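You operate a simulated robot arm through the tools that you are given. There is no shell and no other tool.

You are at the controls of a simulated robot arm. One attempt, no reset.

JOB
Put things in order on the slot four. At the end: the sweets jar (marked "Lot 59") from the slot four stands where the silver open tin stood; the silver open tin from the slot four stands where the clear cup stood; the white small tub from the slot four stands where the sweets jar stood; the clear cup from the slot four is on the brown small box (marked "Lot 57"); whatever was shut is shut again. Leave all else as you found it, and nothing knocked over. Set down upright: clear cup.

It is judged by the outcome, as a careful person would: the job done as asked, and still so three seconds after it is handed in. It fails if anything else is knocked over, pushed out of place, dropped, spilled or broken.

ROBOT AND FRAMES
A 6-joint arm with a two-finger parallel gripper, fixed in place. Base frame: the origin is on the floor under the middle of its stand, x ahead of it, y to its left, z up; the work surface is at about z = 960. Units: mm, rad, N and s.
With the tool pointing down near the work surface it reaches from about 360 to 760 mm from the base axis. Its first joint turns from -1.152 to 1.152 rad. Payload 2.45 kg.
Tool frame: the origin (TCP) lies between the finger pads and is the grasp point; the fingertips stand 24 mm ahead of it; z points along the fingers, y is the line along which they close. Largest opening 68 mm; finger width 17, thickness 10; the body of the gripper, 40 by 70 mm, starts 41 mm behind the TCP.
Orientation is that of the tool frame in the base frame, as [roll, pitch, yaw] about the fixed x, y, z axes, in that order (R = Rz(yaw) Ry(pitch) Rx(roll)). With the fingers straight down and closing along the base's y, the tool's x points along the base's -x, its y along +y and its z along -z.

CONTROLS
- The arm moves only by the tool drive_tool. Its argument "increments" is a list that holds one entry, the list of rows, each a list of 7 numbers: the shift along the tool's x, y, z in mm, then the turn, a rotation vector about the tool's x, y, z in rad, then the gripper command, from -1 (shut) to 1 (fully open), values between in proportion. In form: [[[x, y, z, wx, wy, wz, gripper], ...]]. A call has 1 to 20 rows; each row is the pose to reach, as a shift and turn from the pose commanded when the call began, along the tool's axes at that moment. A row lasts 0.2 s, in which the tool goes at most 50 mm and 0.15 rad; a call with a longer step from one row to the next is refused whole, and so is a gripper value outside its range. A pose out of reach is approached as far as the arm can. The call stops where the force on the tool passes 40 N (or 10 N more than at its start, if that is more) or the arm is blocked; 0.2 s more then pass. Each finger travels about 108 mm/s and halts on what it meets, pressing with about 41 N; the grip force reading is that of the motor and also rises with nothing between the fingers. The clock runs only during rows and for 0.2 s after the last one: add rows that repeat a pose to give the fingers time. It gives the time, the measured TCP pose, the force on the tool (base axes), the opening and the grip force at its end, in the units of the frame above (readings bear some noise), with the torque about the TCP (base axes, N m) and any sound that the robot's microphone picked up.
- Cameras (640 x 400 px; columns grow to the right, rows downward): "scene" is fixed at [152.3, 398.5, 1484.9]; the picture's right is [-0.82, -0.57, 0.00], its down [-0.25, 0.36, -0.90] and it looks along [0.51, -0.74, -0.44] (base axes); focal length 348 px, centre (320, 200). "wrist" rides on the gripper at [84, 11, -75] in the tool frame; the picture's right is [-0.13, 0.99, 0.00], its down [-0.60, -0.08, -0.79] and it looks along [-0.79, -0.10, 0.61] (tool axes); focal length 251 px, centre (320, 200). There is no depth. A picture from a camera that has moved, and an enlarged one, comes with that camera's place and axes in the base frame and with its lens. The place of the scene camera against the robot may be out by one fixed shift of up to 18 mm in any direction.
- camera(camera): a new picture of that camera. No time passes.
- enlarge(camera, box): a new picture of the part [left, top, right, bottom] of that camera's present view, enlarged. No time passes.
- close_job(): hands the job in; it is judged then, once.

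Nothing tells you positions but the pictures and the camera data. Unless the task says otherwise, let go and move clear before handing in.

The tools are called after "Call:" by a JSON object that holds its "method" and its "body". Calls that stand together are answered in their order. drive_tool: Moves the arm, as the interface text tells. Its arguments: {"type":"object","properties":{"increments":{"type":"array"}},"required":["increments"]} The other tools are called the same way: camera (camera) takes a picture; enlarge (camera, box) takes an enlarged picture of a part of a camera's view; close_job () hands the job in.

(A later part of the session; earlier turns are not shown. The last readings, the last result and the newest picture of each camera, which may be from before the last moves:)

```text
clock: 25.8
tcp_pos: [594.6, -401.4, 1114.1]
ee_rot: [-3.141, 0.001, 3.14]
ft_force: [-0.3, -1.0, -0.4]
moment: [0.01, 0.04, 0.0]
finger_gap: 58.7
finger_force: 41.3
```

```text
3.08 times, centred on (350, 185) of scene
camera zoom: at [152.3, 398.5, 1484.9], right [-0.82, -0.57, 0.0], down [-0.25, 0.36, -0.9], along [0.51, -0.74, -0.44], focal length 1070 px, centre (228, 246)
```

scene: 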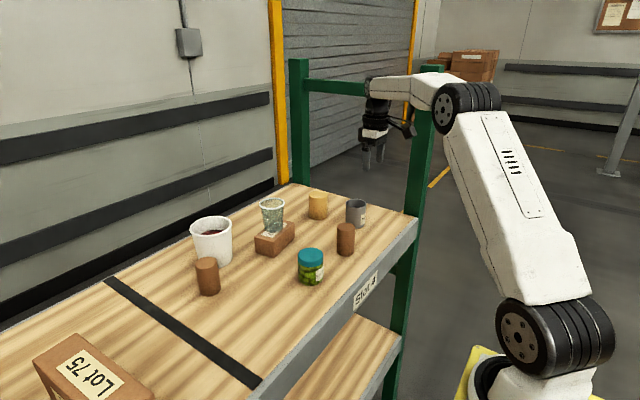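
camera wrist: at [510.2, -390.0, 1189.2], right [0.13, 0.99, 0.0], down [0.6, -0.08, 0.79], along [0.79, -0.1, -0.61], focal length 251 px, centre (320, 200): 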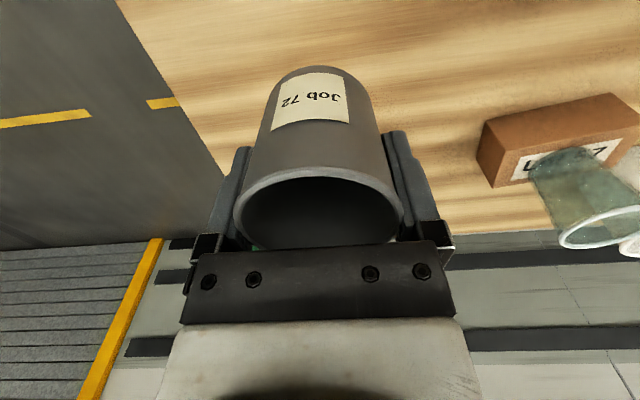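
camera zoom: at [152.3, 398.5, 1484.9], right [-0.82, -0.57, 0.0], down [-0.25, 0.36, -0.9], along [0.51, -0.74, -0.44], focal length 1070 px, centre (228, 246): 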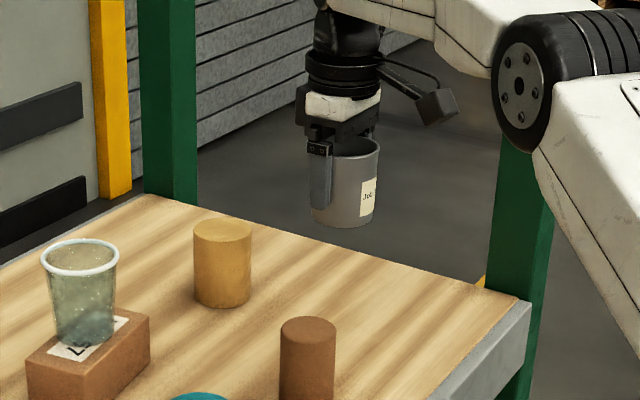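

The tin is held level. I'll carry it along a clear path at x≈600 to above the cup's old place at about (605.5, 3.5).

Call:
{"method": "drive_tool", "body": {"increments": [[[0, 20, 0, 0, 0, 0, 0.5], [-1, 58, 0, 0, 0, 0, 0.5], [-2, 98, 0, 0, 0, 0, 0.5], [-3, 138, 0, 0, 0, 0, 0.5], [-4, 178, 0, 0, 0, 0, 0.5], [-5, 218, 0, 0, 0, 0, 0.5], [-6, 258, 0, 0, 0, 0, 0.5], [-7, 298, 0, 0, 0, 0, 0.5], [-8, 338, 0, 0, 0, 0, 0.5], [-9, 372, 0, 0, 0, 0, 0.5], [-10, 396, 0, 0, 0, 0, 0.5], [-10.5, 405.6, 0, 0, 0, 0, 0.5], [-10.5, 405.6, 0, 0, 0, 0, 0.5], [-10.5, 405.6, 0, 0, 0, 0, 0.5]]]}}

Call:
{"method": "camera", "body": {"camera": "wrist"}}

Call:
{"method": "camera", "body": {"camera": "scene"}}

```text
clock: 28.8
tcp_pos: [604.7, 4.2, 1113.9]
ee_rot: [3.142, 0.0, 3.142]
ft_force: [-0.1, 0.0, 0.0]
moment: [0.01, -0.01, -0.02]
finger_gap: 58.4
finger_force: 40.8
```

```text
taken
camera wrist: at [521.4, 15.5, 1189.3], right [0.13, 0.99, 0.0], down [0.6, -0.08, 0.79], along [0.79, -0.1, -0.61], focal length 251 px, centre (320, 200)
```

wrist: 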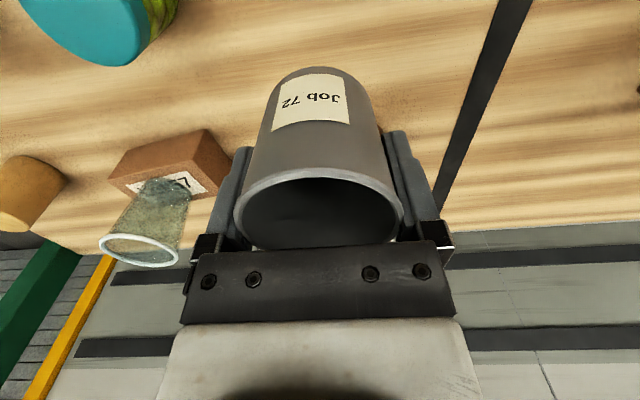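

```text
taken
```

scene: 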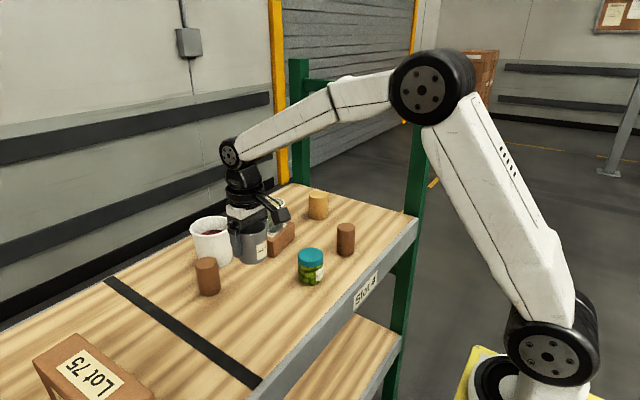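

The tin is above the cup's old place. I'll lower it, slowing down near the shelf.

Call:
{"method": "drive_tool", "body": {"increments": [[[0, 0, 20, 0, 0, 0, 0.5], [0, 0, 50, 0, 0, 0, 0.5], [0, 0, 78, 0, 0, 0, 0.5], [0, 0, 95, 0, 0, 0, 0.5], [0, 0, 104, 0, 0, 0, 0.5], [0, 0, 107, 0, 0, 0, 0.5], [0, 0, 107, 0, 0, 0, 0.5]]]}}

Call:
{"method": "enlarge", "body": {"camera": "scene", "box": [190, 190, 310, 310]}}

```text
clock: 30.4
tcp_pos: [605.8, 4.0, 1007.5]
ee_rot: [3.141, 0.001, -3.141]
ft_force: [0.0, 0.7, -0.5]
moment: [-0.02, -0.01, 0.02]
finger_gap: 58.4
finger_force: 41.1
```

```text
3.33 times, centred on (250, 250) of scene
camera zoom: at [152.3, 398.5, 1484.9], right [-0.82, -0.57, 0.0], down [-0.25, 0.36, -0.9], along [0.51, -0.74, -0.44], focal length 1159 px, centre (553, 33)
```

zoom: 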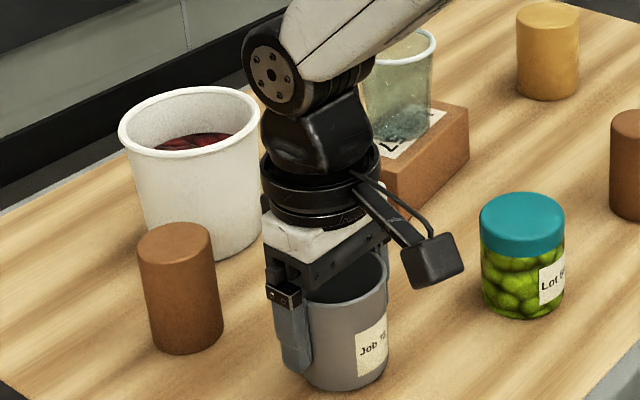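

Call:
{"method": "drive_tool", "body": {"increments": [[[0, 0, 1, 0, 0, 0, 0.5], [0, 0, 2, 0, 0, 0, 0.5], [0, 0, 2.7, 0, 0, 0, 0.5], [0, 0, 2.7, 0, 0, 0, 0.5]]]}}

```text
clock: 31.4
tcp_pos: [605.9, 4.3, 1003.8]
ee_rot: [-3.141, 0.002, 3.141]
ft_force: [0.0, -0.2, -1.2]
moment: [0.01, 0.01, -0.02]
finger_gap: 58.5
finger_force: 40.9
```

There is no contact yet, so I'll go down in sub-millimetre steps.

Call:
{"method": "drive_tool", "body": {"increments": [[[0, 0, 0.4, 0, 0, 0, 0.5], [0, 0, 0.8, 0, 0, 0, 0.5], [0, 0, 0.8, 0, 0, 0, 0.5]]]}}

```text
clock: 32.2
tcp_pos: [605.2, 3.6, 1004.0]
ee_rot: [-3.14, 0.003, 3.14]
ft_force: [-1.6, -1.3, 8.0]
moment: [-0.18, 0.16, -0.01]
finger_gap: 58.7
finger_force: 40.8
```

Contact reads about 8 N. I'll ease up slightly, open, and rise.

Call:
{"method": "drive_tool", "body": {"increments": [[[0, 0, -0.4, 0, 0, 0, 0.5], [0, 0, -0.4, 0, 0, 0, 0.75], [0, 0, -0.4, 0, 0, 0, 1], [0, 0, -0.4, 0, 0, 0, 1], [0, 0, -0.4, 0, 0, 0, 1]]]}}

Call:
{"method": "enlarge", "body": {"camera": "wrist", "box": [200, 120, 440, 270]}}

Call:
{"method": "enlarge", "body": {"camera": "scene", "box": [190, 190, 310, 310]}}

```text
clock: 33.4
tcp_pos: [605.6, 5.0, 1004.3]
ee_rot: [-3.141, 0.001, 3.141]
ft_force: [-0.7, -0.4, 0.9]
moment: [0.04, 0.01, -0.01]
finger_gap: 67.9
finger_force: 0.1
```

```text
2.67 times, centred on (320, 195) of wrist
camera zoom: at [521.5, 16.0, 1078.4], right [0.13, 0.99, 0.0], down [0.6, -0.08, 0.79], along [0.79, -0.1, -0.61], focal length 670 px, centre (320, 213)
```

zoom: 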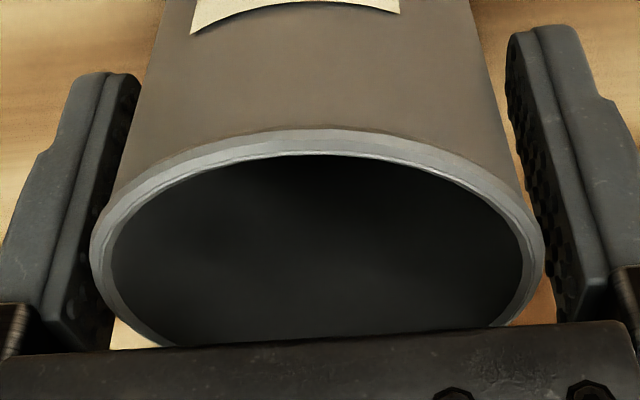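

```text
3.33 times, centred on (250, 250) of scene
camera zoom: at [152.3, 398.5, 1484.9], right [-0.82, -0.57, 0.0], down [-0.25, 0.36, -0.9], along [0.51, -0.74, -0.44], focal length 1159 px, centre (553, 33)
```

zoom: 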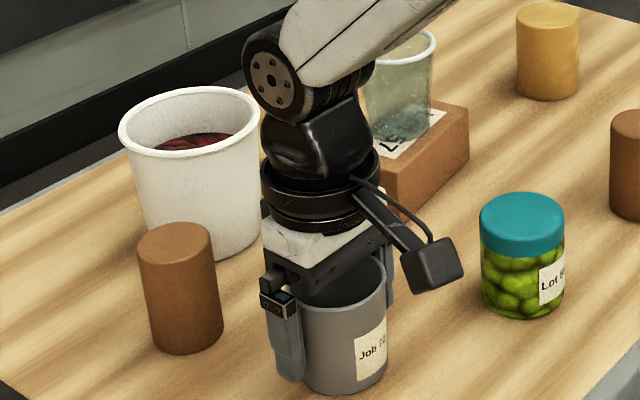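

The tin stands freely and centred between the open fingers. I'll rise straight up.

Call:
{"method": "drive_tool", "body": {"increments": [[[0, 0, -6, 0, 0, 0, 1], [0, 0, -14, 0, 0, 0, 1], [0, 0, -24, 0, 0, 0, 1], [0, 0, -36, 0, 0, 0, 1], [0, 0, -50, 0, 0, 0, 1], [0, 0, -80, 0, 0, 0, 1], [0, 0, -117, 0, 0, 0, 1], [0, 0, -117, 0, 0, 0, 1]]]}}

Call:
{"method": "camera", "body": {"camera": "wrist"}}

Call:
{"method": "enlarge", "body": {"camera": "scene", "box": [190, 190, 310, 310]}}

```text
clock: 35.2
tcp_pos: [604.8, 4.5, 1120.0]
ee_rot: [-3.14, 0.0, -3.141]
ft_force: [0.4, -0.5, -0.8]
moment: [0.01, -0.01, 0.01]
finger_gap: 68.0
finger_force: 0.0
```

```text
taken
camera wrist: at [521.4, 17.2, 1195.1], right [0.13, 0.99, 0.0], down [0.6, -0.08, 0.79], along [0.79, -0.1, -0.61], focal length 251 px, centre (320, 200)
```

wrist: 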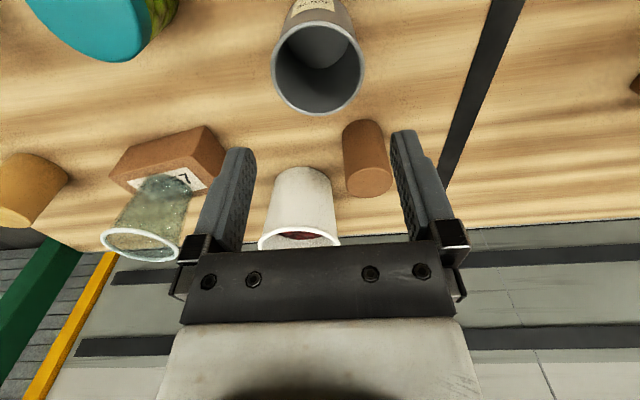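

```text
3.33 times, centred on (250, 250) of scene
camera zoom: at [152.3, 398.5, 1484.9], right [-0.82, -0.57, 0.0], down [-0.25, 0.36, -0.9], along [0.51, -0.74, -0.44], focal length 1159 px, centre (553, 33)
```

zoom: 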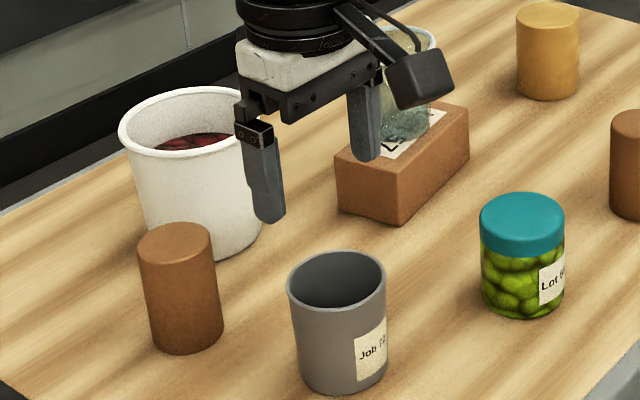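

The tin stands at the cup's old place. Next I'll move over to the sweets jar for a close look.

Call:
{"method": "drive_tool", "body": {"increments": [[[20, -20, -25, 0, 0, 0, 1], [48, -52, -30, 0, 0, 0, 1], [77, -84, -30, 0, 0, 0, 1], [105.5, -115.5, -30, 0, 0, 0, 1], [105.5, -115.5, -30, 0, 0, 0, 1], [105.5, -115.5, -30, 0, 0, 0, 1]]]}}

Call:
{"method": "camera", "body": {"camera": "wrist"}}

Call:
{"method": "enlarge", "body": {"camera": "wrist", "box": [240, 30, 420, 180]}}

```text
clock: 36.6
tcp_pos: [498.1, -112.6, 1150.3]
ee_rot: [3.141, 0.0, 3.141]
ft_force: [0.1, -0.4, -1.5]
moment: [0.01, -0.01, 0.03]
finger_gap: 68.1
finger_force: 0.1
```

```text
taken
camera wrist: at [415.4, -100.5, 1226.0], right [0.13, 0.99, 0.0], down [0.6, -0.08, 0.79], along [0.79, -0.1, -0.61], focal length 251 px, centre (320, 200)
```

wrist: 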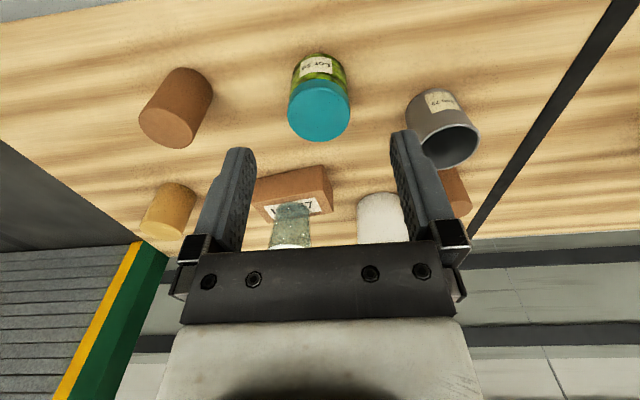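

```text
2.67 times, centred on (330, 105) of wrist
camera zoom: at [415.4, -100.5, 1226.0], right [0.13, 0.99, 0.0], down [0.6, -0.08, 0.79], along [0.79, -0.1, -0.61], focal length 670 px, centre (293, 453)
```

zoom: 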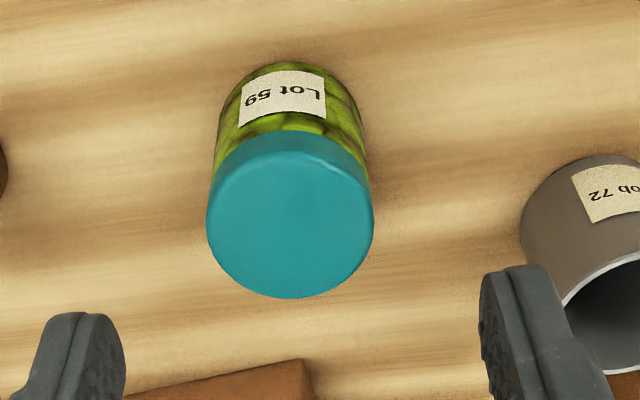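

The jar ("Lot 59") is at about (554, -120) with a diameter of about 58 mm. I'll move directly above it for alignment.

Call:
{"method": "drive_tool", "body": {"increments": [[[-20, -3, 20, 0, 0, 0, 1], [-40, -6, 40, 0, 0, 0, 1], [-54, -8, 60, 0, 0, 0, 1], [-54, -8, 60, 0, 0, 0, 1], [-54, -8, 60, 0, 0, 0, 1]]]}}

Call:
{"method": "camera", "body": {"camera": "wrist"}}

Call:
{"method": "enlarge", "body": {"camera": "wrist", "box": [240, 10, 400, 170]}}

Call:
{"method": "enlarge", "body": {"camera": "scene", "box": [270, 190, 370, 300]}}

```text
clock: 37.8
tcp_pos: [553.7, -119.2, 1091.8]
ee_rot: [-3.14, -0.001, 3.14]
ft_force: [-1.4, 0.6, -0.4]
moment: [0.0, -0.01, -0.01]
finger_gap: 67.8
finger_force: 0.1
```

```text
taken
camera wrist: at [469.6, -107.8, 1166.1], right [0.13, 0.99, 0.0], down [0.6, -0.08, 0.79], along [0.79, -0.1, -0.61], focal length 251 px, centre (320, 200)
```

wrist: 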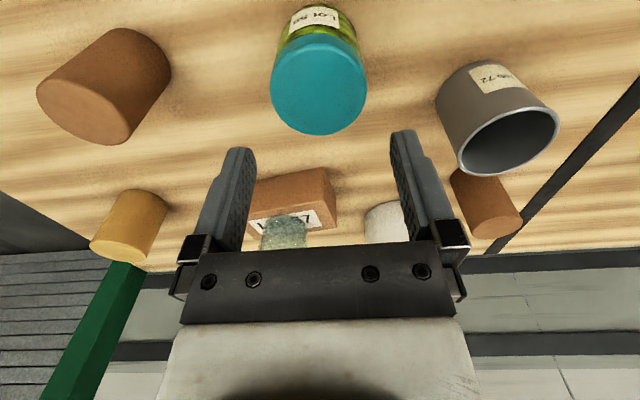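

```text
2.50 times, centred on (320, 90) of wrist
camera zoom: at [469.6, -107.8, 1166.1], right [0.13, 0.99, 0.0], down [0.6, -0.08, 0.79], along [0.79, -0.1, -0.61], focal length 629 px, centre (320, 475)
```

zoom: 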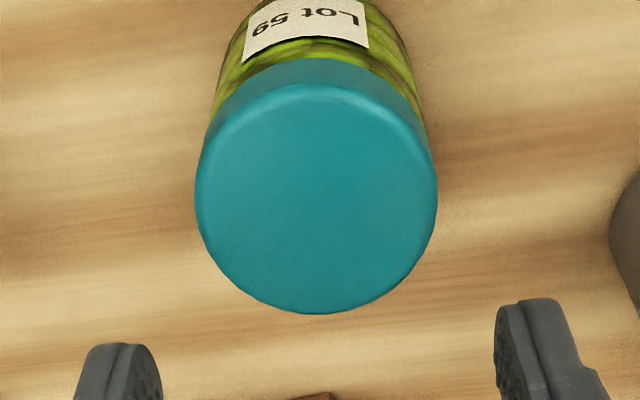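

```text
3.64 times, centred on (320, 245) of scene
camera zoom: at [152.3, 398.5, 1484.9], right [-0.82, -0.57, 0.0], down [-0.25, 0.36, -0.9], along [0.51, -0.74, -0.44], focal length 1264 px, centre (320, 36)
```

zoom: 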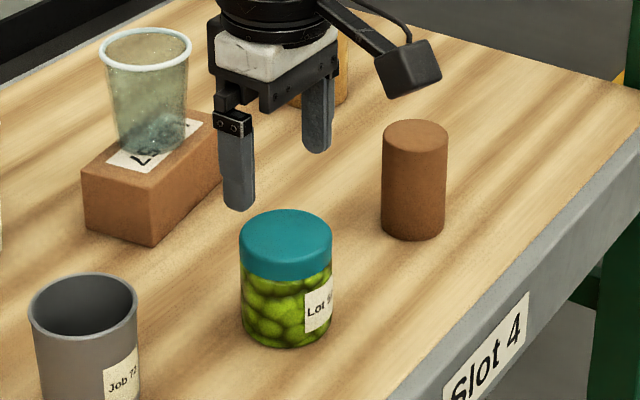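

The jar is centred at (554, -121) with its lid top at z≈1020, giving about 4.5 mm of clearance per side. I'll descend so the pads cover both lid and body.

Call:
{"method": "drive_tool", "body": {"increments": [[[0, -0.9, 15, 0, 0, 0, 1], [0, -0.9, 35, 0, 0, 0, 1], [0, -0.9, 50, 0, 0, 0, 1], [0, -0.9, 62, 0, 0, 0, 1], [0, -0.9, 75, 0, 0, 0, 1], [0, -0.9, 88, 0, 0, 0, 1], [0, -0.9, 98, 0, 0, 0, 1], [0, -0.9, 98, 0, 0, 0, 1]]]}}

Call:
{"method": "camera", "body": {"camera": "wrist"}}

Call:
{"method": "enlarge", "body": {"camera": "scene", "box": [270, 190, 370, 300]}}

```text
clock: 39.6
tcp_pos: [553.3, -121.4, 993.4]
ee_rot: [-3.141, 0.001, 3.14]
ft_force: [0.8, 0.3, 0.2]
moment: [0.01, -0.02, -0.02]
finger_gap: 68.0
finger_force: 0.0
```

```text
taken
camera wrist: at [469.7, -109.0, 1066.8], right [0.13, 0.99, 0.0], down [0.6, -0.08, 0.79], along [0.79, -0.1, -0.61], focal length 251 px, centre (320, 200)
```

wrist: 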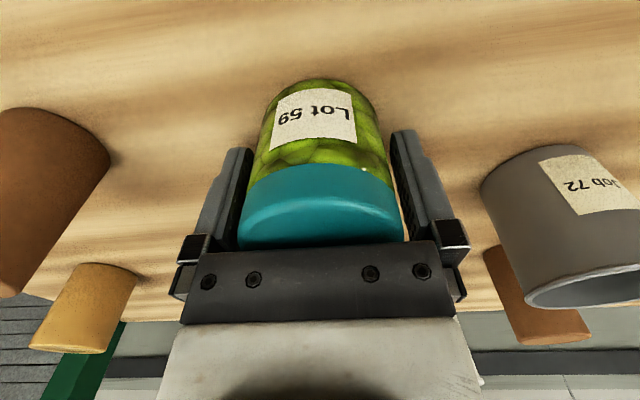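

```text
3.64 times, centred on (320, 245) of scene
camera zoom: at [152.3, 398.5, 1484.9], right [-0.82, -0.57, 0.0], down [-0.25, 0.36, -0.9], along [0.51, -0.74, -0.44], focal length 1264 px, centre (320, 36)
```

zoom: 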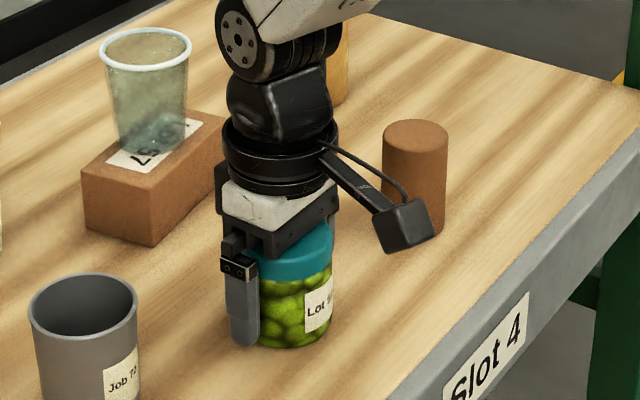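

The jar is between the pads with clearance on both sides. I'll close on it.

Call:
{"method": "drive_tool", "body": {"increments": [[[0, 0, 0, 0, 0, 0, 0.8], [0, 0, 0, 0, 0, 0, 0.6], [0, 0, 0, 0, 0, 0, 0.4], [0, 0, 0, 0, 0, 0, 0.4]]]}}

Call:
{"method": "camera", "body": {"camera": "wrist"}}

```text
clock: 40.6
tcp_pos: [553.7, -121.3, 991.7]
ee_rot: [-3.14, -0.001, -3.14]
ft_force: [0.1, -0.5, 0.2]
moment: [0.04, -0.01, 0.0]
finger_gap: 56.9
finger_force: 41.4
```

```text
taken
camera wrist: at [469.7, -109.0, 1066.9], right [0.13, 0.99, 0.0], down [0.6, -0.08, 0.79], along [0.79, -0.1, -0.61], focal length 251 px, centre (320, 200)
```

wrist: 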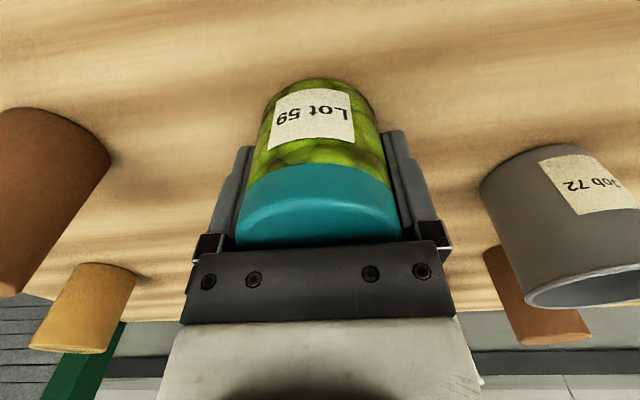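

The jar is gripped at 57 mm. I'll lift it.

Call:
{"method": "drive_tool", "body": {"increments": [[[0, 0, -6, 0, 0, 0, 0.4], [0, 0, -20, 0, 0, 0, 0.4], [0, 0, -45, 0, 0, 0, 0.4], [0, 0, -75, 0, 0, 0, 0.4], [0, 0, -105, 0, 0, 0, 0.4], [0, 0, -120, 0, 0, 0, 0.4], [0, 0, -120, 0, 0, 0, 0.4]]]}}

Call:
{"method": "camera", "body": {"camera": "wrist"}}

Call:
{"method": "camera", "body": {"camera": "scene"}}

```text
clock: 42.2
tcp_pos: [553.9, -121.5, 1112.7]
ee_rot: [3.141, -0.001, -3.14]
ft_force: [0.7, 0.4, -2.0]
moment: [0.03, -0.04, 0.01]
finger_gap: 57.0
finger_force: 40.6
```

```text
taken
camera wrist: at [470.4, -109.4, 1187.7], right [0.13, 0.99, 0.0], down [0.6, -0.08, 0.79], along [0.79, -0.1, -0.61], focal length 251 px, centre (320, 200)
```

wrist: 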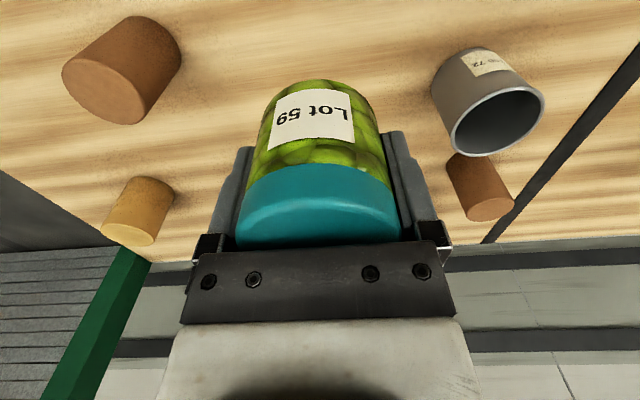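

```text
taken
```

scene: 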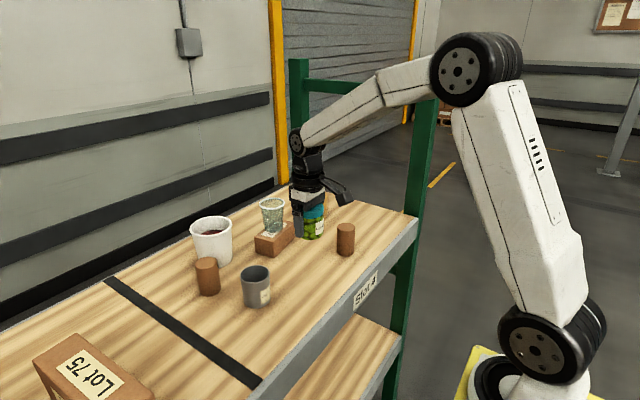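

The jar is held upright. I'll carry it to above the tin's old place at (595, -400).

Call:
{"method": "drive_tool", "body": {"increments": [[[-3, -20, 0, 0, 0, 0, 0.4], [-8, -55, 0, 0, 0, 0, 0.4], [-13.5, -93, 0, 0, 0, 0, 0.4], [-19, -131, 0, 0, 0, 0, 0.4], [-25, -170, 0, 0, 0, 0, 0.4], [-31, -208, 0, 0, 0, 0, 0.4], [-36, -246, 0, 0, 0, 0, 0.4], [-40, -270, 0, 0, 0, 0, 0.4], [-41, -279.3, 0, 0, 0, 0, 0.4], [-41, -279.3, 0, 0, 0, 0, 0.4], [-41, -279.3, 0, 0, 0, 0, 0.4]]]}}

Call:
{"method": "camera", "body": {"camera": "wrist"}}

Call:
{"method": "enlarge", "body": {"camera": "scene", "box": [290, 140, 410, 260]}}

```text
clock: 44.6
tcp_pos: [595.9, -400.0, 1113.7]
ee_rot: [-3.141, 0.001, 3.141]
ft_force: [1.1, 0.3, -1.8]
moment: [0.05, -0.03, -0.01]
finger_gap: 57.1
finger_force: 40.7
```

```text
taken
camera wrist: at [511.2, -388.7, 1187.8], right [0.13, 0.99, 0.0], down [0.6, -0.08, 0.79], along [0.79, -0.1, -0.61], focal length 251 px, centre (320, 200)
```

wrist: 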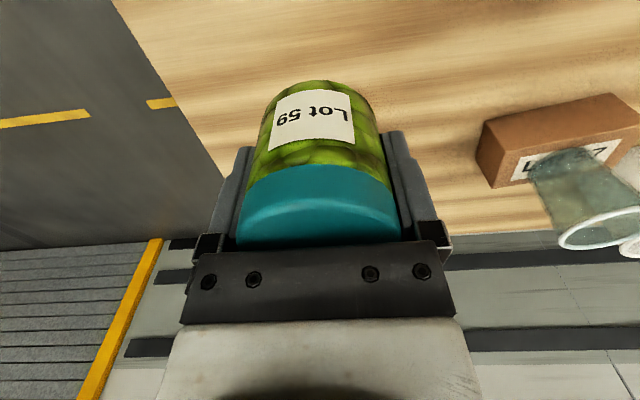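

```text
3.33 times, centred on (350, 200) of scene
camera zoom: at [152.3, 398.4, 1484.9], right [-0.82, -0.57, 0.0], down [-0.25, 0.36, -0.9], along [0.51, -0.74, -0.44], focal length 1159 px, centre (220, 200)
```

zoom: 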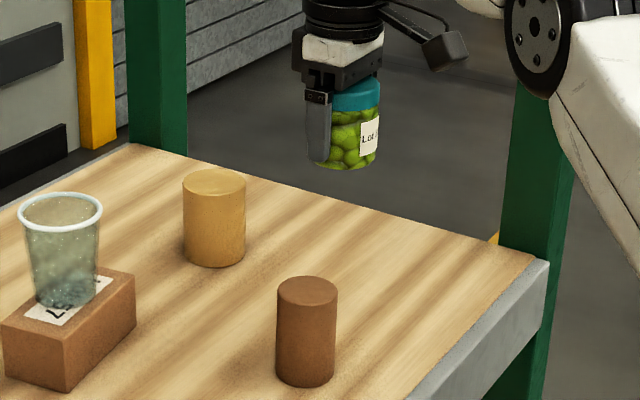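

The jar is above the tin's old place. I'll lower it close to the shelf.

Call:
{"method": "drive_tool", "body": {"increments": [[[0, 0, 20, 0, 0, 0, 0.4], [0, 0, 50, 0, 0, 0, 0.4], [0, 0, 80, 0, 0, 0, 0.4], [0, 0, 102, 0, 0, 0, 0.4], [0, 0, 113, 0, 0, 0, 0.4], [0, 0, 117, 0, 0, 0, 0.4], [0, 0, 119, 0, 0, 0, 0.4], [0, 0, 119, 0, 0, 0, 0.4]]]}}

Call:
{"method": "enlarge", "body": {"camera": "scene", "box": [290, 160, 410, 260]}}

```text
clock: 46.4
tcp_pos: [595.0, -399.7, 994.1]
ee_rot: [3.141, -0.001, -3.141]
ft_force: [0.1, -0.2, -0.8]
moment: [0.0, 0.02, -0.02]
finger_gap: 57.1
finger_force: 41.2
```

```text
4.00 times, centred on (350, 210) of scene
camera zoom: at [152.3, 398.4, 1484.9], right [-0.82, -0.57, 0.0], down [-0.25, 0.36, -0.9], along [0.51, -0.74, -0.44], focal length 1390 px, centre (200, 160)
```

zoom: 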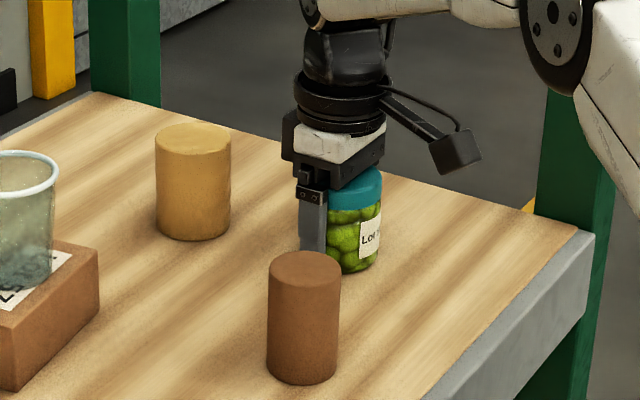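

Call:
{"method": "drive_tool", "body": {"increments": [[[0, 0, 0.5, 0, 0, 0, 0.4], [0, 0, 1.0, 0, 0, 0, 0.4], [0, 0, 1.4, 0, 0, 0, 0.4], [0, 0, 1.4, 0, 0, 0, 0.4]]]}}

```text
clock: 47.4
tcp_pos: [594.3, -399.5, 992.5]
ee_rot: [3.141, -0.001, 3.141]
ft_force: [0.0, -0.3, -2.1]
moment: [0.01, 0.01, 0.02]
finger_gap: 56.9
finger_force: 41.3
```

There is still no contact, with only the jar's weight on the sensor. I'll continue in fine steps.

Call:
{"method": "drive_tool", "body": {"increments": [[[0, 0, 0.4, 0, 0, 0, 0.4], [0, 0, 0.8, 0, 0, 0, 0.4], [0, 0, 0.8, 0, 0, 0, 0.4]]]}}

```text
clock: 48.2
tcp_pos: [594.2, -400.2, 992.8]
ee_rot: [3.14, 0.0, -3.141]
ft_force: [-1.2, 1.3, 4.7]
moment: [0.14, 0.08, -0.04]
finger_gap: 57.2
finger_force: 41.2
```

The jar is now touching the shelf at 4.7 N up. I'll release it.

Call:
{"method": "drive_tool", "body": {"increments": [[[0, 0, -0.2, 0, 0, 0, 0.6], [0, 0, -0.2, 0, 0, 0, 0.75], [0, 0, -0.2, 0, 0, 0, 0.9], [0, 0, -0.2, 0, 0, 0, 1], [0, 0, -0.2, 0, 0, 0, 1], [0, 0, -0.2, 0, 0, 0, 1]]]}}

Call:
{"method": "camera", "body": {"camera": "wrist"}}

Call:
{"method": "enlarge", "body": {"camera": "scene", "box": [290, 160, 410, 260]}}

```text
clock: 49.6
tcp_pos: [595.3, -398.7, 992.4]
ee_rot: [-3.141, -0.001, 3.141]
ft_force: [-0.4, -0.4, -0.6]
moment: [0.01, 0.0, 0.0]
finger_gap: 67.9
finger_force: 0.0
```

```text
taken
camera wrist: at [510.8, -388.0, 1066.5], right [0.13, 0.99, 0.0], down [0.6, -0.08, 0.79], along [0.79, -0.1, -0.61], focal length 251 px, centre (320, 200)
```

wrist: 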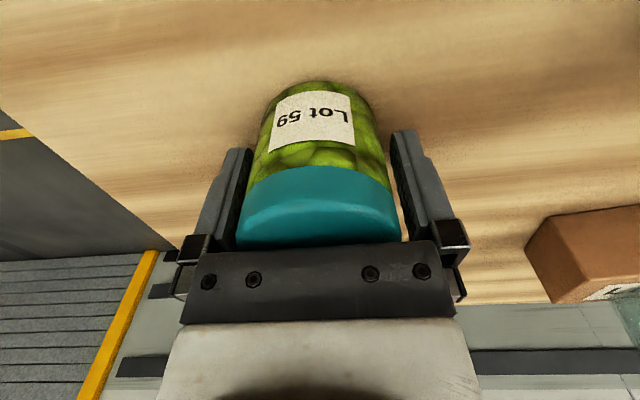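

```text
4.00 times, centred on (350, 210) of scene
camera zoom: at [152.3, 398.5, 1484.9], right [-0.82, -0.57, 0.0], down [-0.25, 0.36, -0.9], along [0.51, -0.74, -0.44], focal length 1390 px, centre (200, 160)
```

zoom: 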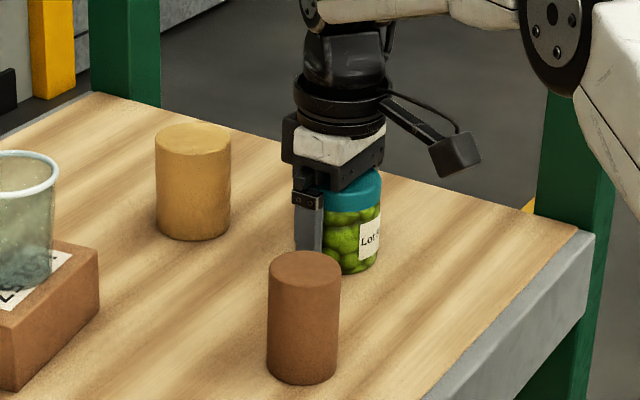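

The jar is standing free. I'll rise and then go look at the tub.

Call:
{"method": "drive_tool", "body": {"increments": [[[0, 0, -8, 0, 0, 0, 1], [0, 0, -25, 0, 0, 0, 1], [0, 0, -60, 0, 0, 0, 1], [0, 0, -108, 0, 0, 0, 1], [0, 0, -158, 0, 0, 0, 1], [0, 0, -200, 0, 0, 0, 1], [0, 0, -200, 0, 0, 0, 1]]]}}

Call:
{"method": "camera", "body": {"camera": "wrist"}}

Call:
{"method": "enlarge", "body": {"camera": "scene", "box": [290, 160, 410, 260]}}

```text
clock: 51.2
tcp_pos: [594.7, -399.5, 1191.0]
ee_rot: [3.141, -0.002, 3.14]
ft_force: [-0.1, 0.4, 0.4]
moment: [-0.01, 0.0, 0.01]
finger_gap: 68.0
finger_force: 0.1
```

```text
taken
camera wrist: at [510.8, -388.4, 1266.2], right [0.13, 0.99, 0.0], down [0.6, -0.08, 0.79], along [0.79, -0.1, -0.61], focal length 251 px, centre (320, 200)
```

wrist: 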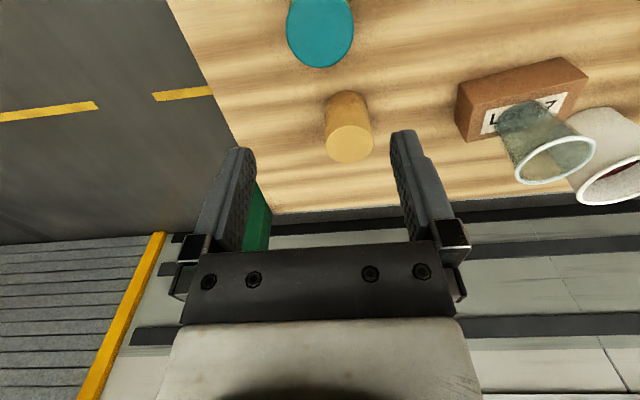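

```text
4.00 times, centred on (350, 210) of scene
camera zoom: at [152.3, 398.5, 1484.9], right [-0.82, -0.57, 0.0], down [-0.25, 0.36, -0.9], along [0.51, -0.74, -0.44], focal length 1390 px, centre (200, 160)
```

zoom: 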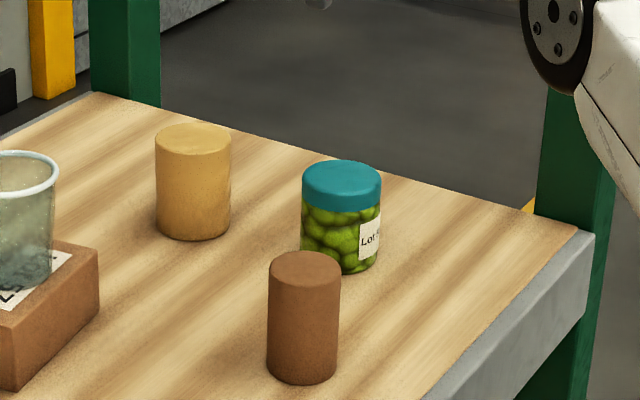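

The jar stands where the tin was. Now I'll move over toward the tub to measure it.

Call:
{"method": "drive_tool", "body": {"increments": [[[-4, 20, -3, 0, 0, 0, 1], [-11, 60, -6, 0, 0, 0, 1], [-18, 100, -9, 0, 0, 0, 1], [-25, 140, -9, 0, 0, 0, 1], [-32, 180, -9, 0, 0, 0, 1], [-39, 220, -9, 0, 0, 0, 1], [-46, 260, -9, 0, 0, 0, 1], [-53, 300, -9, 0, 0, 0, 1], [-60, 338, -9, 0, 0, 0, 1], [-65, 360, -9, 0, 0, 0, 1], [-65, 360, -9, 0, 0, 0, 1]]]}}

Call:
{"method": "camera", "body": {"camera": "wrist"}}

Call:
{"method": "enlarge", "body": {"camera": "wrist", "box": [250, 80, 410, 240]}}

Call:
{"method": "enlarge", "body": {"camera": "scene", "box": [170, 190, 280, 310]}}

```text
clock: 53.6
tcp_pos: [659.9, -39.4, 1200.0]
ee_rot: [3.14, 0.001, -3.141]
ft_force: [-0.7, 0.6, -0.4]
moment: [-0.03, -0.05, 0.01]
finger_gap: 68.2
finger_force: 0.1
```

```text
taken
camera wrist: at [576.1, -28.0, 1276.0], right [0.13, 0.99, 0.0], down [0.6, -0.08, 0.79], along [0.79, -0.1, -0.61], focal length 251 px, centre (320, 200)
```

wrist: 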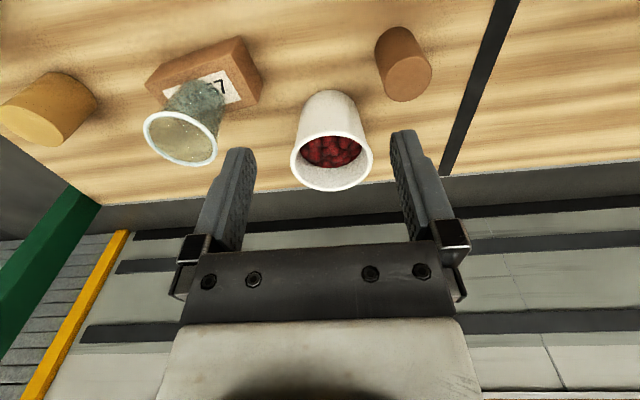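

```text
2.50 times, centred on (330, 160) of wrist
camera zoom: at [576.1, -28.0, 1276.0], right [0.13, 0.99, 0.0], down [0.6, -0.08, 0.79], along [0.79, -0.1, -0.61], focal length 629 px, centre (295, 300)
```

zoom: 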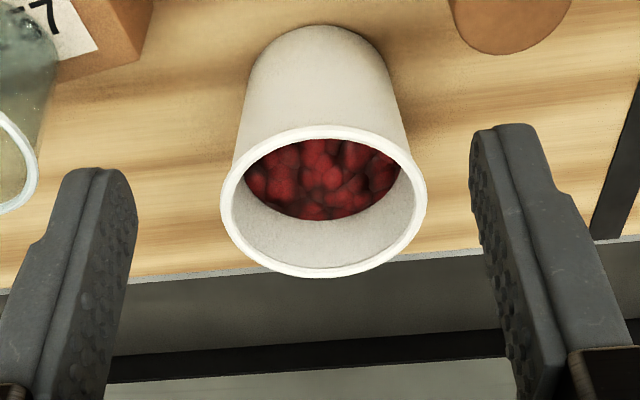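

```text
3.33 times, centred on (225, 250) of scene
camera zoom: at [152.3, 398.5, 1484.9], right [-0.82, -0.57, 0.0], down [-0.25, 0.36, -0.9], along [0.51, -0.74, -0.44], focal length 1159 px, centre (637, 33)
```

zoom: 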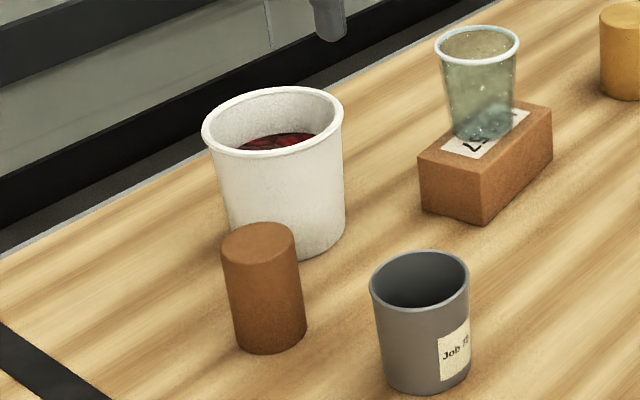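

The tub holds berries up to about z≈1020. Its rim is about 99 mm across, centred near (789, -43) at z≈1058, so I'll pinch the near wall. First I'll turn the gripper 90° so it closes radially, with the camera on the free +y side.

Call:
{"method": "drive_tool", "body": {"increments": [[[0, 0, 0, 0, 0, 0.14, 1], [0, 0, 0, 0, 0, 0.28, 1], [0, 0, 0, 0, 0, 0.42, 1], [0, 0, 0, 0, 0, 0.56, 0.5], [0, 0, 0, 0, 0, 0.7, 0.2], [0, 0, 0, 0, 0, 0.84, 0], [0, 0, 0, 0, 0, 0.98, 0], [0, 0, 0, 0, 0, 1.12, 0], [0, 0, 0, 0, 0, 1.26, 0], [0, 0, 0, 0, 0, 1.4, 0], [0, 0, 0, 0, 0, 1.52, 0], [0, 0, 0, 0, 0, 1.5708, 0], [0, 0, 0, 0, 0, 1.5708, 0]]]}}

Call:
{"method": "camera", "body": {"camera": "wrist"}}

Call:
{"method": "camera", "body": {"camera": "scene"}}

```text
clock: 56.4
tcp_pos: [660.2, -39.7, 1200.3]
ee_rot: [-3.141, 0.0, 1.569]
ft_force: [1.1, -0.2, -0.6]
moment: [-0.02, 0.02, -0.01]
finger_gap: 34.0
finger_force: 0.0
```

```text
taken
camera wrist: at [671.2, 44.9, 1275.2], right [0.99, -0.13, 0.0], down [-0.08, -0.6, 0.79], along [-0.1, -0.79, -0.61], focal length 251 px, centre (320, 200)
```

wrist: 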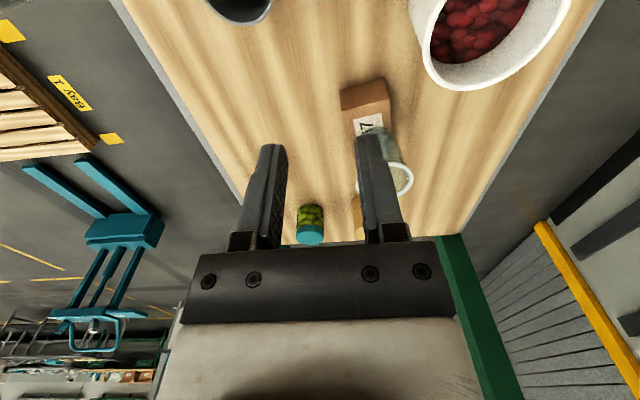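

```text
taken
```

scene: 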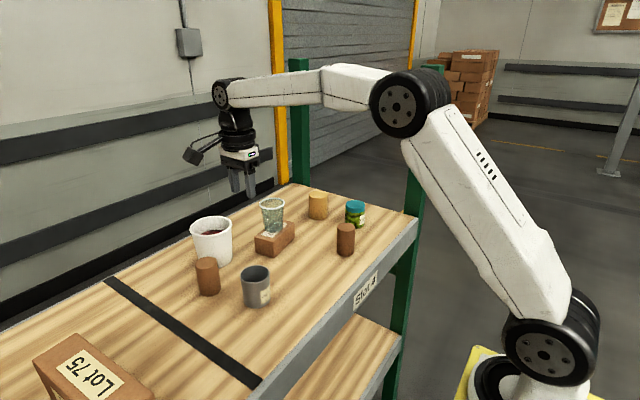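

The rotation worked. I'll shift so the tub's near wall is in clear view between the fingers.

Call:
{"method": "drive_tool", "body": {"increments": [[[20, 30, 8, 0, 0, 0, 0], [40, 60, 16, 0, 0, 0, 0], [50, 75, 20, 0, 0, 0, 0], [50, 75, 20, 0, 0, 0, 0], [50, 75, 20, 0, 0, 0, 0]]]}}

Call:
{"method": "camera", "body": {"camera": "wrist"}}

Call:
{"method": "enlarge", "body": {"camera": "wrist", "box": [290, 20, 490, 170]}}

```text
clock: 57.6
tcp_pos: [735.1, 9.9, 1180.1]
ee_rot: [3.141, 0.0, 1.572]
ft_force: [0.1, -0.1, -0.6]
moment: [-0.03, 0.0, 0.02]
finger_gap: 34.0
finger_force: 0.1
```

```text
taken
camera wrist: at [745.4, 94.9, 1255.4], right [0.99, -0.13, 0.0], down [-0.08, -0.6, 0.79], along [-0.1, -0.79, -0.61], focal length 251 px, centre (320, 200)
```

wrist: 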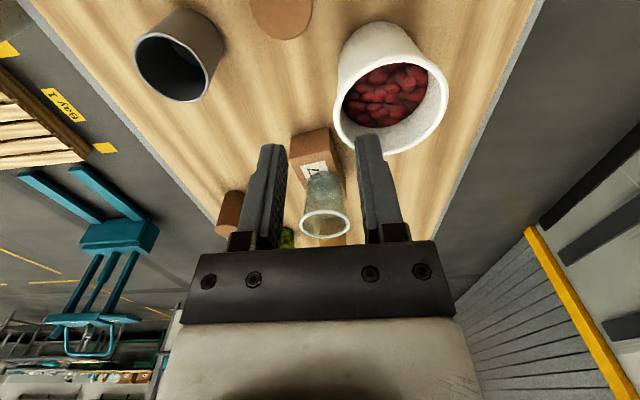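

```text
2.67 times, centred on (390, 95) of wrist
camera zoom: at [745.4, 94.9, 1255.4], right [0.99, -0.13, 0.0], down [-0.08, -0.6, 0.79], along [-0.1, -0.79, -0.61], focal length 670 px, centre (133, 480)
```

zoom: 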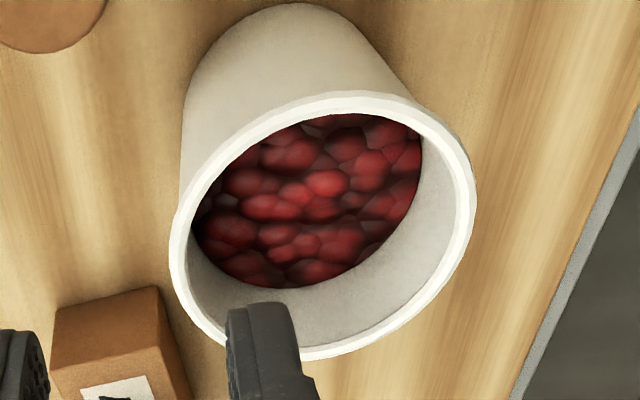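

The rim model fits: its centre is about (790, -43.5), its near outer edge is at x≈740.5, and the berries sit at z≈1021. I'll tilt the tool about 5° to match the sloping wall.

Call:
{"method": "drive_tool", "body": {"increments": [[[0, 0, 0, -0.045, 0, 0, 0], [0, 0, 0, -0.09, 0, 0, 0], [0, 0, 0, -0.09, 0, 0, 0]]]}}

Call:
{"method": "enlarge", "body": {"camera": "scene", "box": [170, 130, 300, 290]}}

```text
clock: 58.4
tcp_pos: [735.1, 11.1, 1180.3]
ee_rot: [3.05, 0.0, 1.57]
ft_force: [-0.1, -0.4, 0.0]
moment: [0.01, -0.02, -0.01]
finger_gap: 34.0
finger_force: 0.1
```

```text
2.50 times, centred on (235, 210) of scene
camera zoom: at [152.3, 398.5, 1484.9], right [-0.82, -0.57, 0.0], down [-0.25, 0.36, -0.9], along [0.51, -0.74, -0.44], focal length 869 px, centre (532, 175)
```

zoom: 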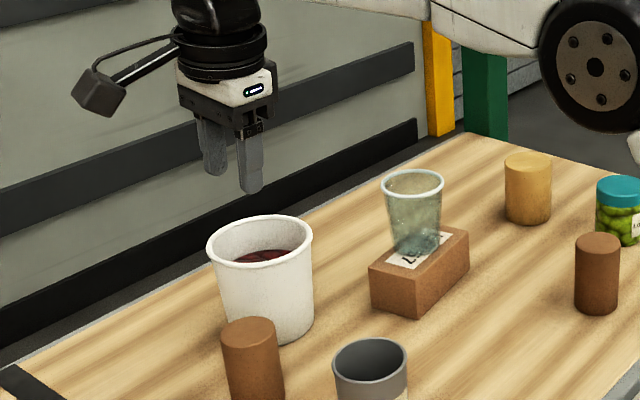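

The tilt is correct. Now I'll move above the near wall with the tips still above the rim and check alignment.

Call:
{"method": "drive_tool", "body": {"increments": [[[-18, 0.1, 25, 0, 0, 0, 0], [-36, 0.1, 50, 0, 0, 0, 0], [-50, 0.2, 72, 0, 0, 0, 0], [-53.3, 0.2, 80.5, 0, 0, 0, 0], [-53.3, 0.2, 80.5, 0, 0, 0, 0], [-53.3, 0.2, 80.5, 0, 0, 0, 0]]]}}

Call:
{"method": "camera", "body": {"camera": "wrist"}}

Call:
{"method": "enlarge", "body": {"camera": "wrist", "box": [220, 60, 420, 220]}}

Call:
{"method": "enlarge", "body": {"camera": "scene", "box": [170, 180, 270, 290]}}

```text
clock: 59.8
tcp_pos: [741.7, -43.3, 1100.5]
ee_rot: [3.051, 0.0, 1.569]
ft_force: [0.2, -0.3, 0.4]
moment: [-0.03, 0.0, -0.02]
finger_gap: 34.1
finger_force: 0.1
```

```text
taken
camera wrist: at [746.5, 41.7, 1176.1], right [0.99, -0.13, 0.09], down [-0.15, -0.6, 0.78], along [-0.05, -0.79, -0.62], focal length 251 px, centre (320, 200)
```

wrist: 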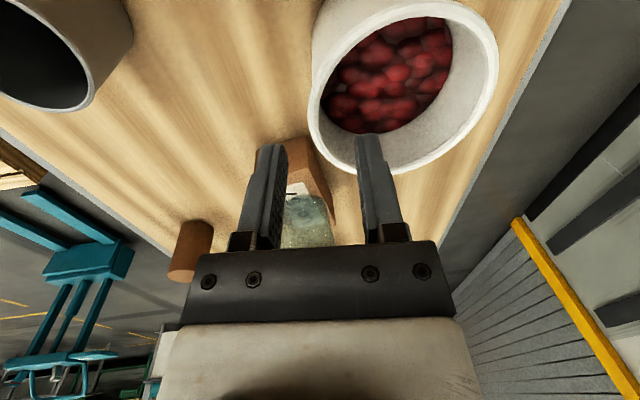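

```text
2.50 times, centred on (320, 140) of wrist
camera zoom: at [746.5, 41.7, 1176.1], right [0.99, -0.13, 0.09], down [-0.15, -0.6, 0.78], along [-0.05, -0.79, -0.62], focal length 629 px, centre (320, 350)
```

zoom: 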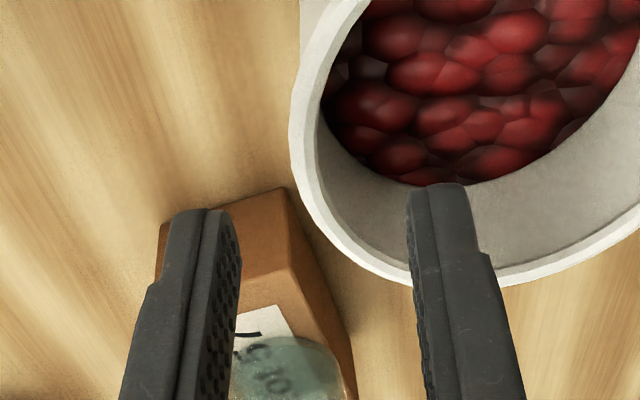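

```text
3.64 times, centred on (220, 235) of scene
camera zoom: at [152.3, 398.5, 1484.9], right [-0.82, -0.57, 0.0], down [-0.25, 0.36, -0.9], along [0.51, -0.74, -0.44], focal length 1264 px, centre (684, 73)
```

zoom: 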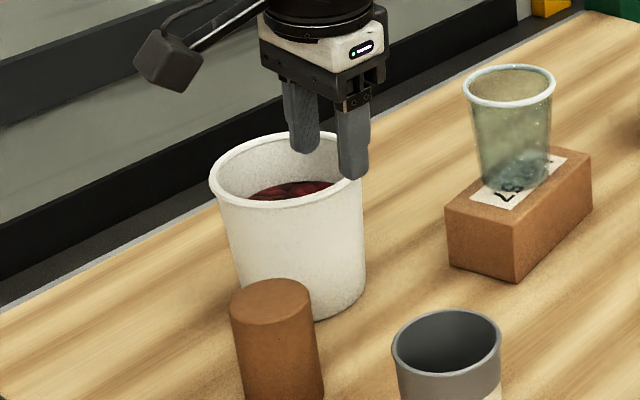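

The wall is centred between the fingers. I'll descend so the tips straddle it, staying about 9 mm above the berries.

Call:
{"method": "drive_tool", "body": {"increments": [[[0, -0.8, 10, 0, 0, 0, 0], [0, -1.5, 20, 0, 0, 0, 0], [0, -2.3, 30, 0, 0, 0, 0], [0, -3.0, 39, 0, 0, 0, 0], [0, -3.5, 45.9, 0, 0, 0, 0], [0, -3.5, 45.9, 0, 0, 0, 0]]]}}

Call:
{"method": "camera", "body": {"camera": "wrist"}}

Call:
{"method": "enlarge", "body": {"camera": "wrist", "box": [240, 90, 420, 240]}}

Call:
{"method": "enlarge", "body": {"camera": "scene", "box": [170, 180, 270, 290]}}

```text
clock: 61.2
tcp_pos: [742.9, -43.9, 1053.8]
ee_rot: [3.055, -0.001, 1.571]
ft_force: [0.0, 0.1, -0.1]
moment: [-0.03, -0.01, -0.03]
finger_gap: 33.6
finger_force: 0.1
```

```text
taken
camera wrist: at [747.4, 41.3, 1129.6], right [0.99, -0.13, 0.09], down [-0.15, -0.6, 0.78], along [-0.05, -0.79, -0.62], focal length 251 px, centre (320, 200)
```

wrist: 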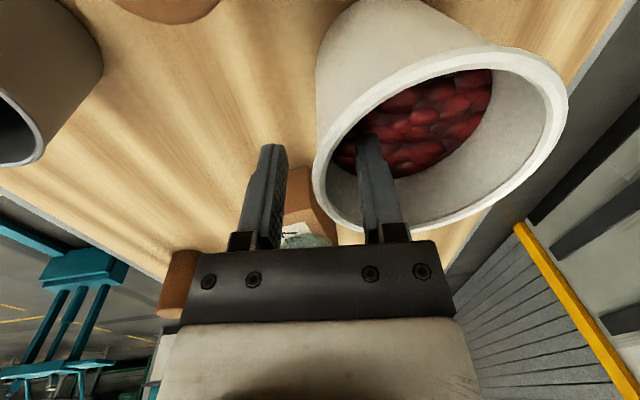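

```text
2.67 times, centred on (330, 165) of wrist
camera zoom: at [747.4, 41.3, 1129.6], right [0.99, -0.13, 0.09], down [-0.15, -0.6, 0.78], along [-0.05, -0.79, -0.62], focal length 670 px, centre (293, 293)
```

zoom: 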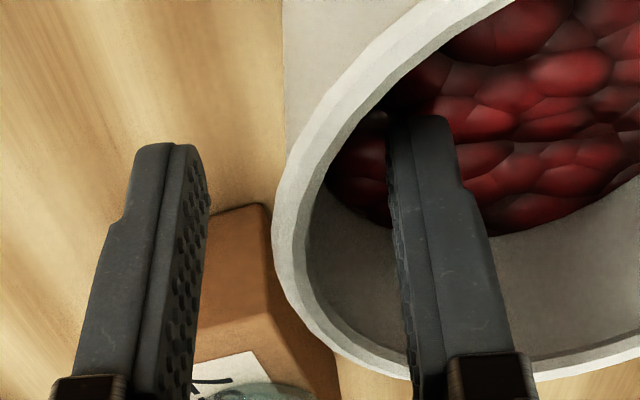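

```text
3.64 times, centred on (220, 235) of scene
camera zoom: at [152.3, 398.5, 1484.9], right [-0.82, -0.57, 0.0], down [-0.25, 0.36, -0.9], along [0.51, -0.74, -0.44], focal length 1264 px, centre (684, 73)
```

zoom: 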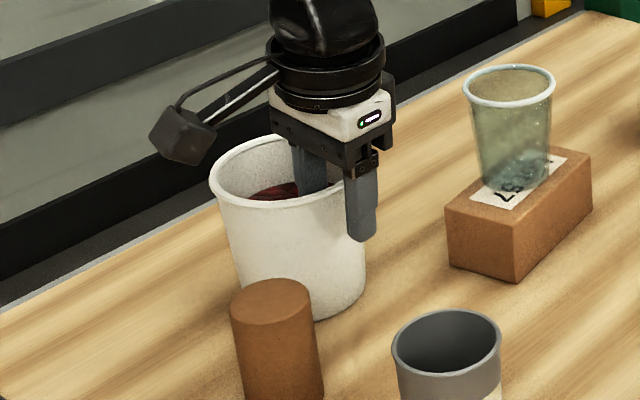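

The fingers straddle the wall evenly with no contact. I'll close gradually on it.

Call:
{"method": "drive_tool", "body": {"increments": [[[0, 0, 0, 0, 0, 0, -0.3], [0, 0, 0, 0, 0, 0, -0.5], [0, 0, 0, 0, 0, 0, -0.65], [0, 0, 0, 0, 0, 0, -0.75], [0, 0, 0, 0, 0, 0, -0.85], [0, 0, 0, 0, 0, 0, -0.95], [0, 0, 0, 0, 0, 0, -1], [0, 0, 0, 0, 0, 0, -1]]]}}

Call:
{"method": "enlarge", "body": {"camera": "wrist", "box": [240, 90, 420, 240]}}

Call:
{"method": "enlarge", "body": {"camera": "scene", "box": [170, 180, 270, 290]}}

```text
clock: 63.0
tcp_pos: [742.2, -43.3, 1053.5]
ee_rot: [3.053, 0.001, 1.57]
ft_force: [-1.2, -0.3, 1.0]
moment: [0.03, 0.22, 0.0]
finger_gap: 2.1
finger_force: 26.1
```

```text
2.67 times, centred on (330, 165) of wrist
camera zoom: at [747.4, 41.4, 1130.0], right [0.99, -0.13, 0.09], down [-0.15, -0.6, 0.78], along [-0.05, -0.79, -0.62], focal length 670 px, centre (293, 293)
```

zoom: 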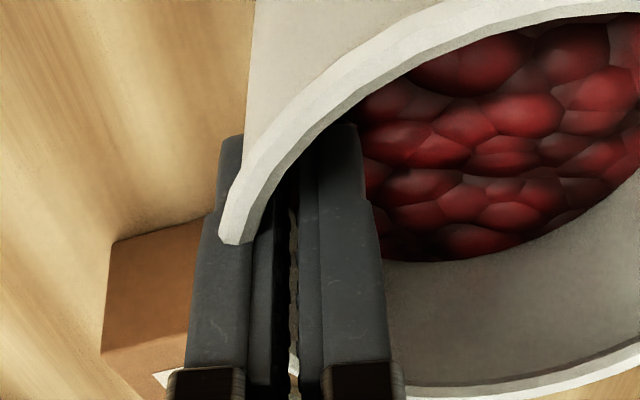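

```text
3.64 times, centred on (220, 235) of scene
camera zoom: at [152.3, 398.5, 1484.9], right [-0.82, -0.57, 0.0], down [-0.25, 0.36, -0.9], along [0.51, -0.74, -0.44], focal length 1264 px, centre (684, 73)
```

zoom: 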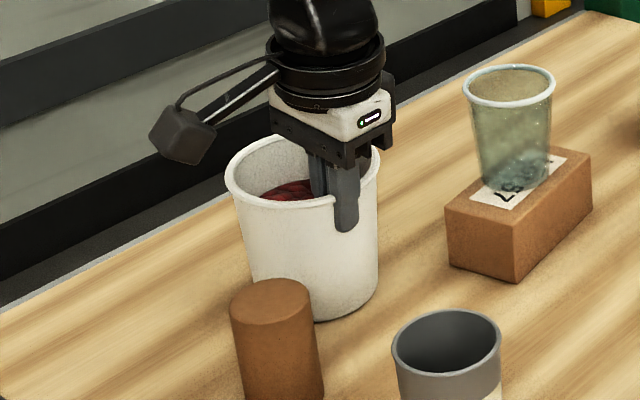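

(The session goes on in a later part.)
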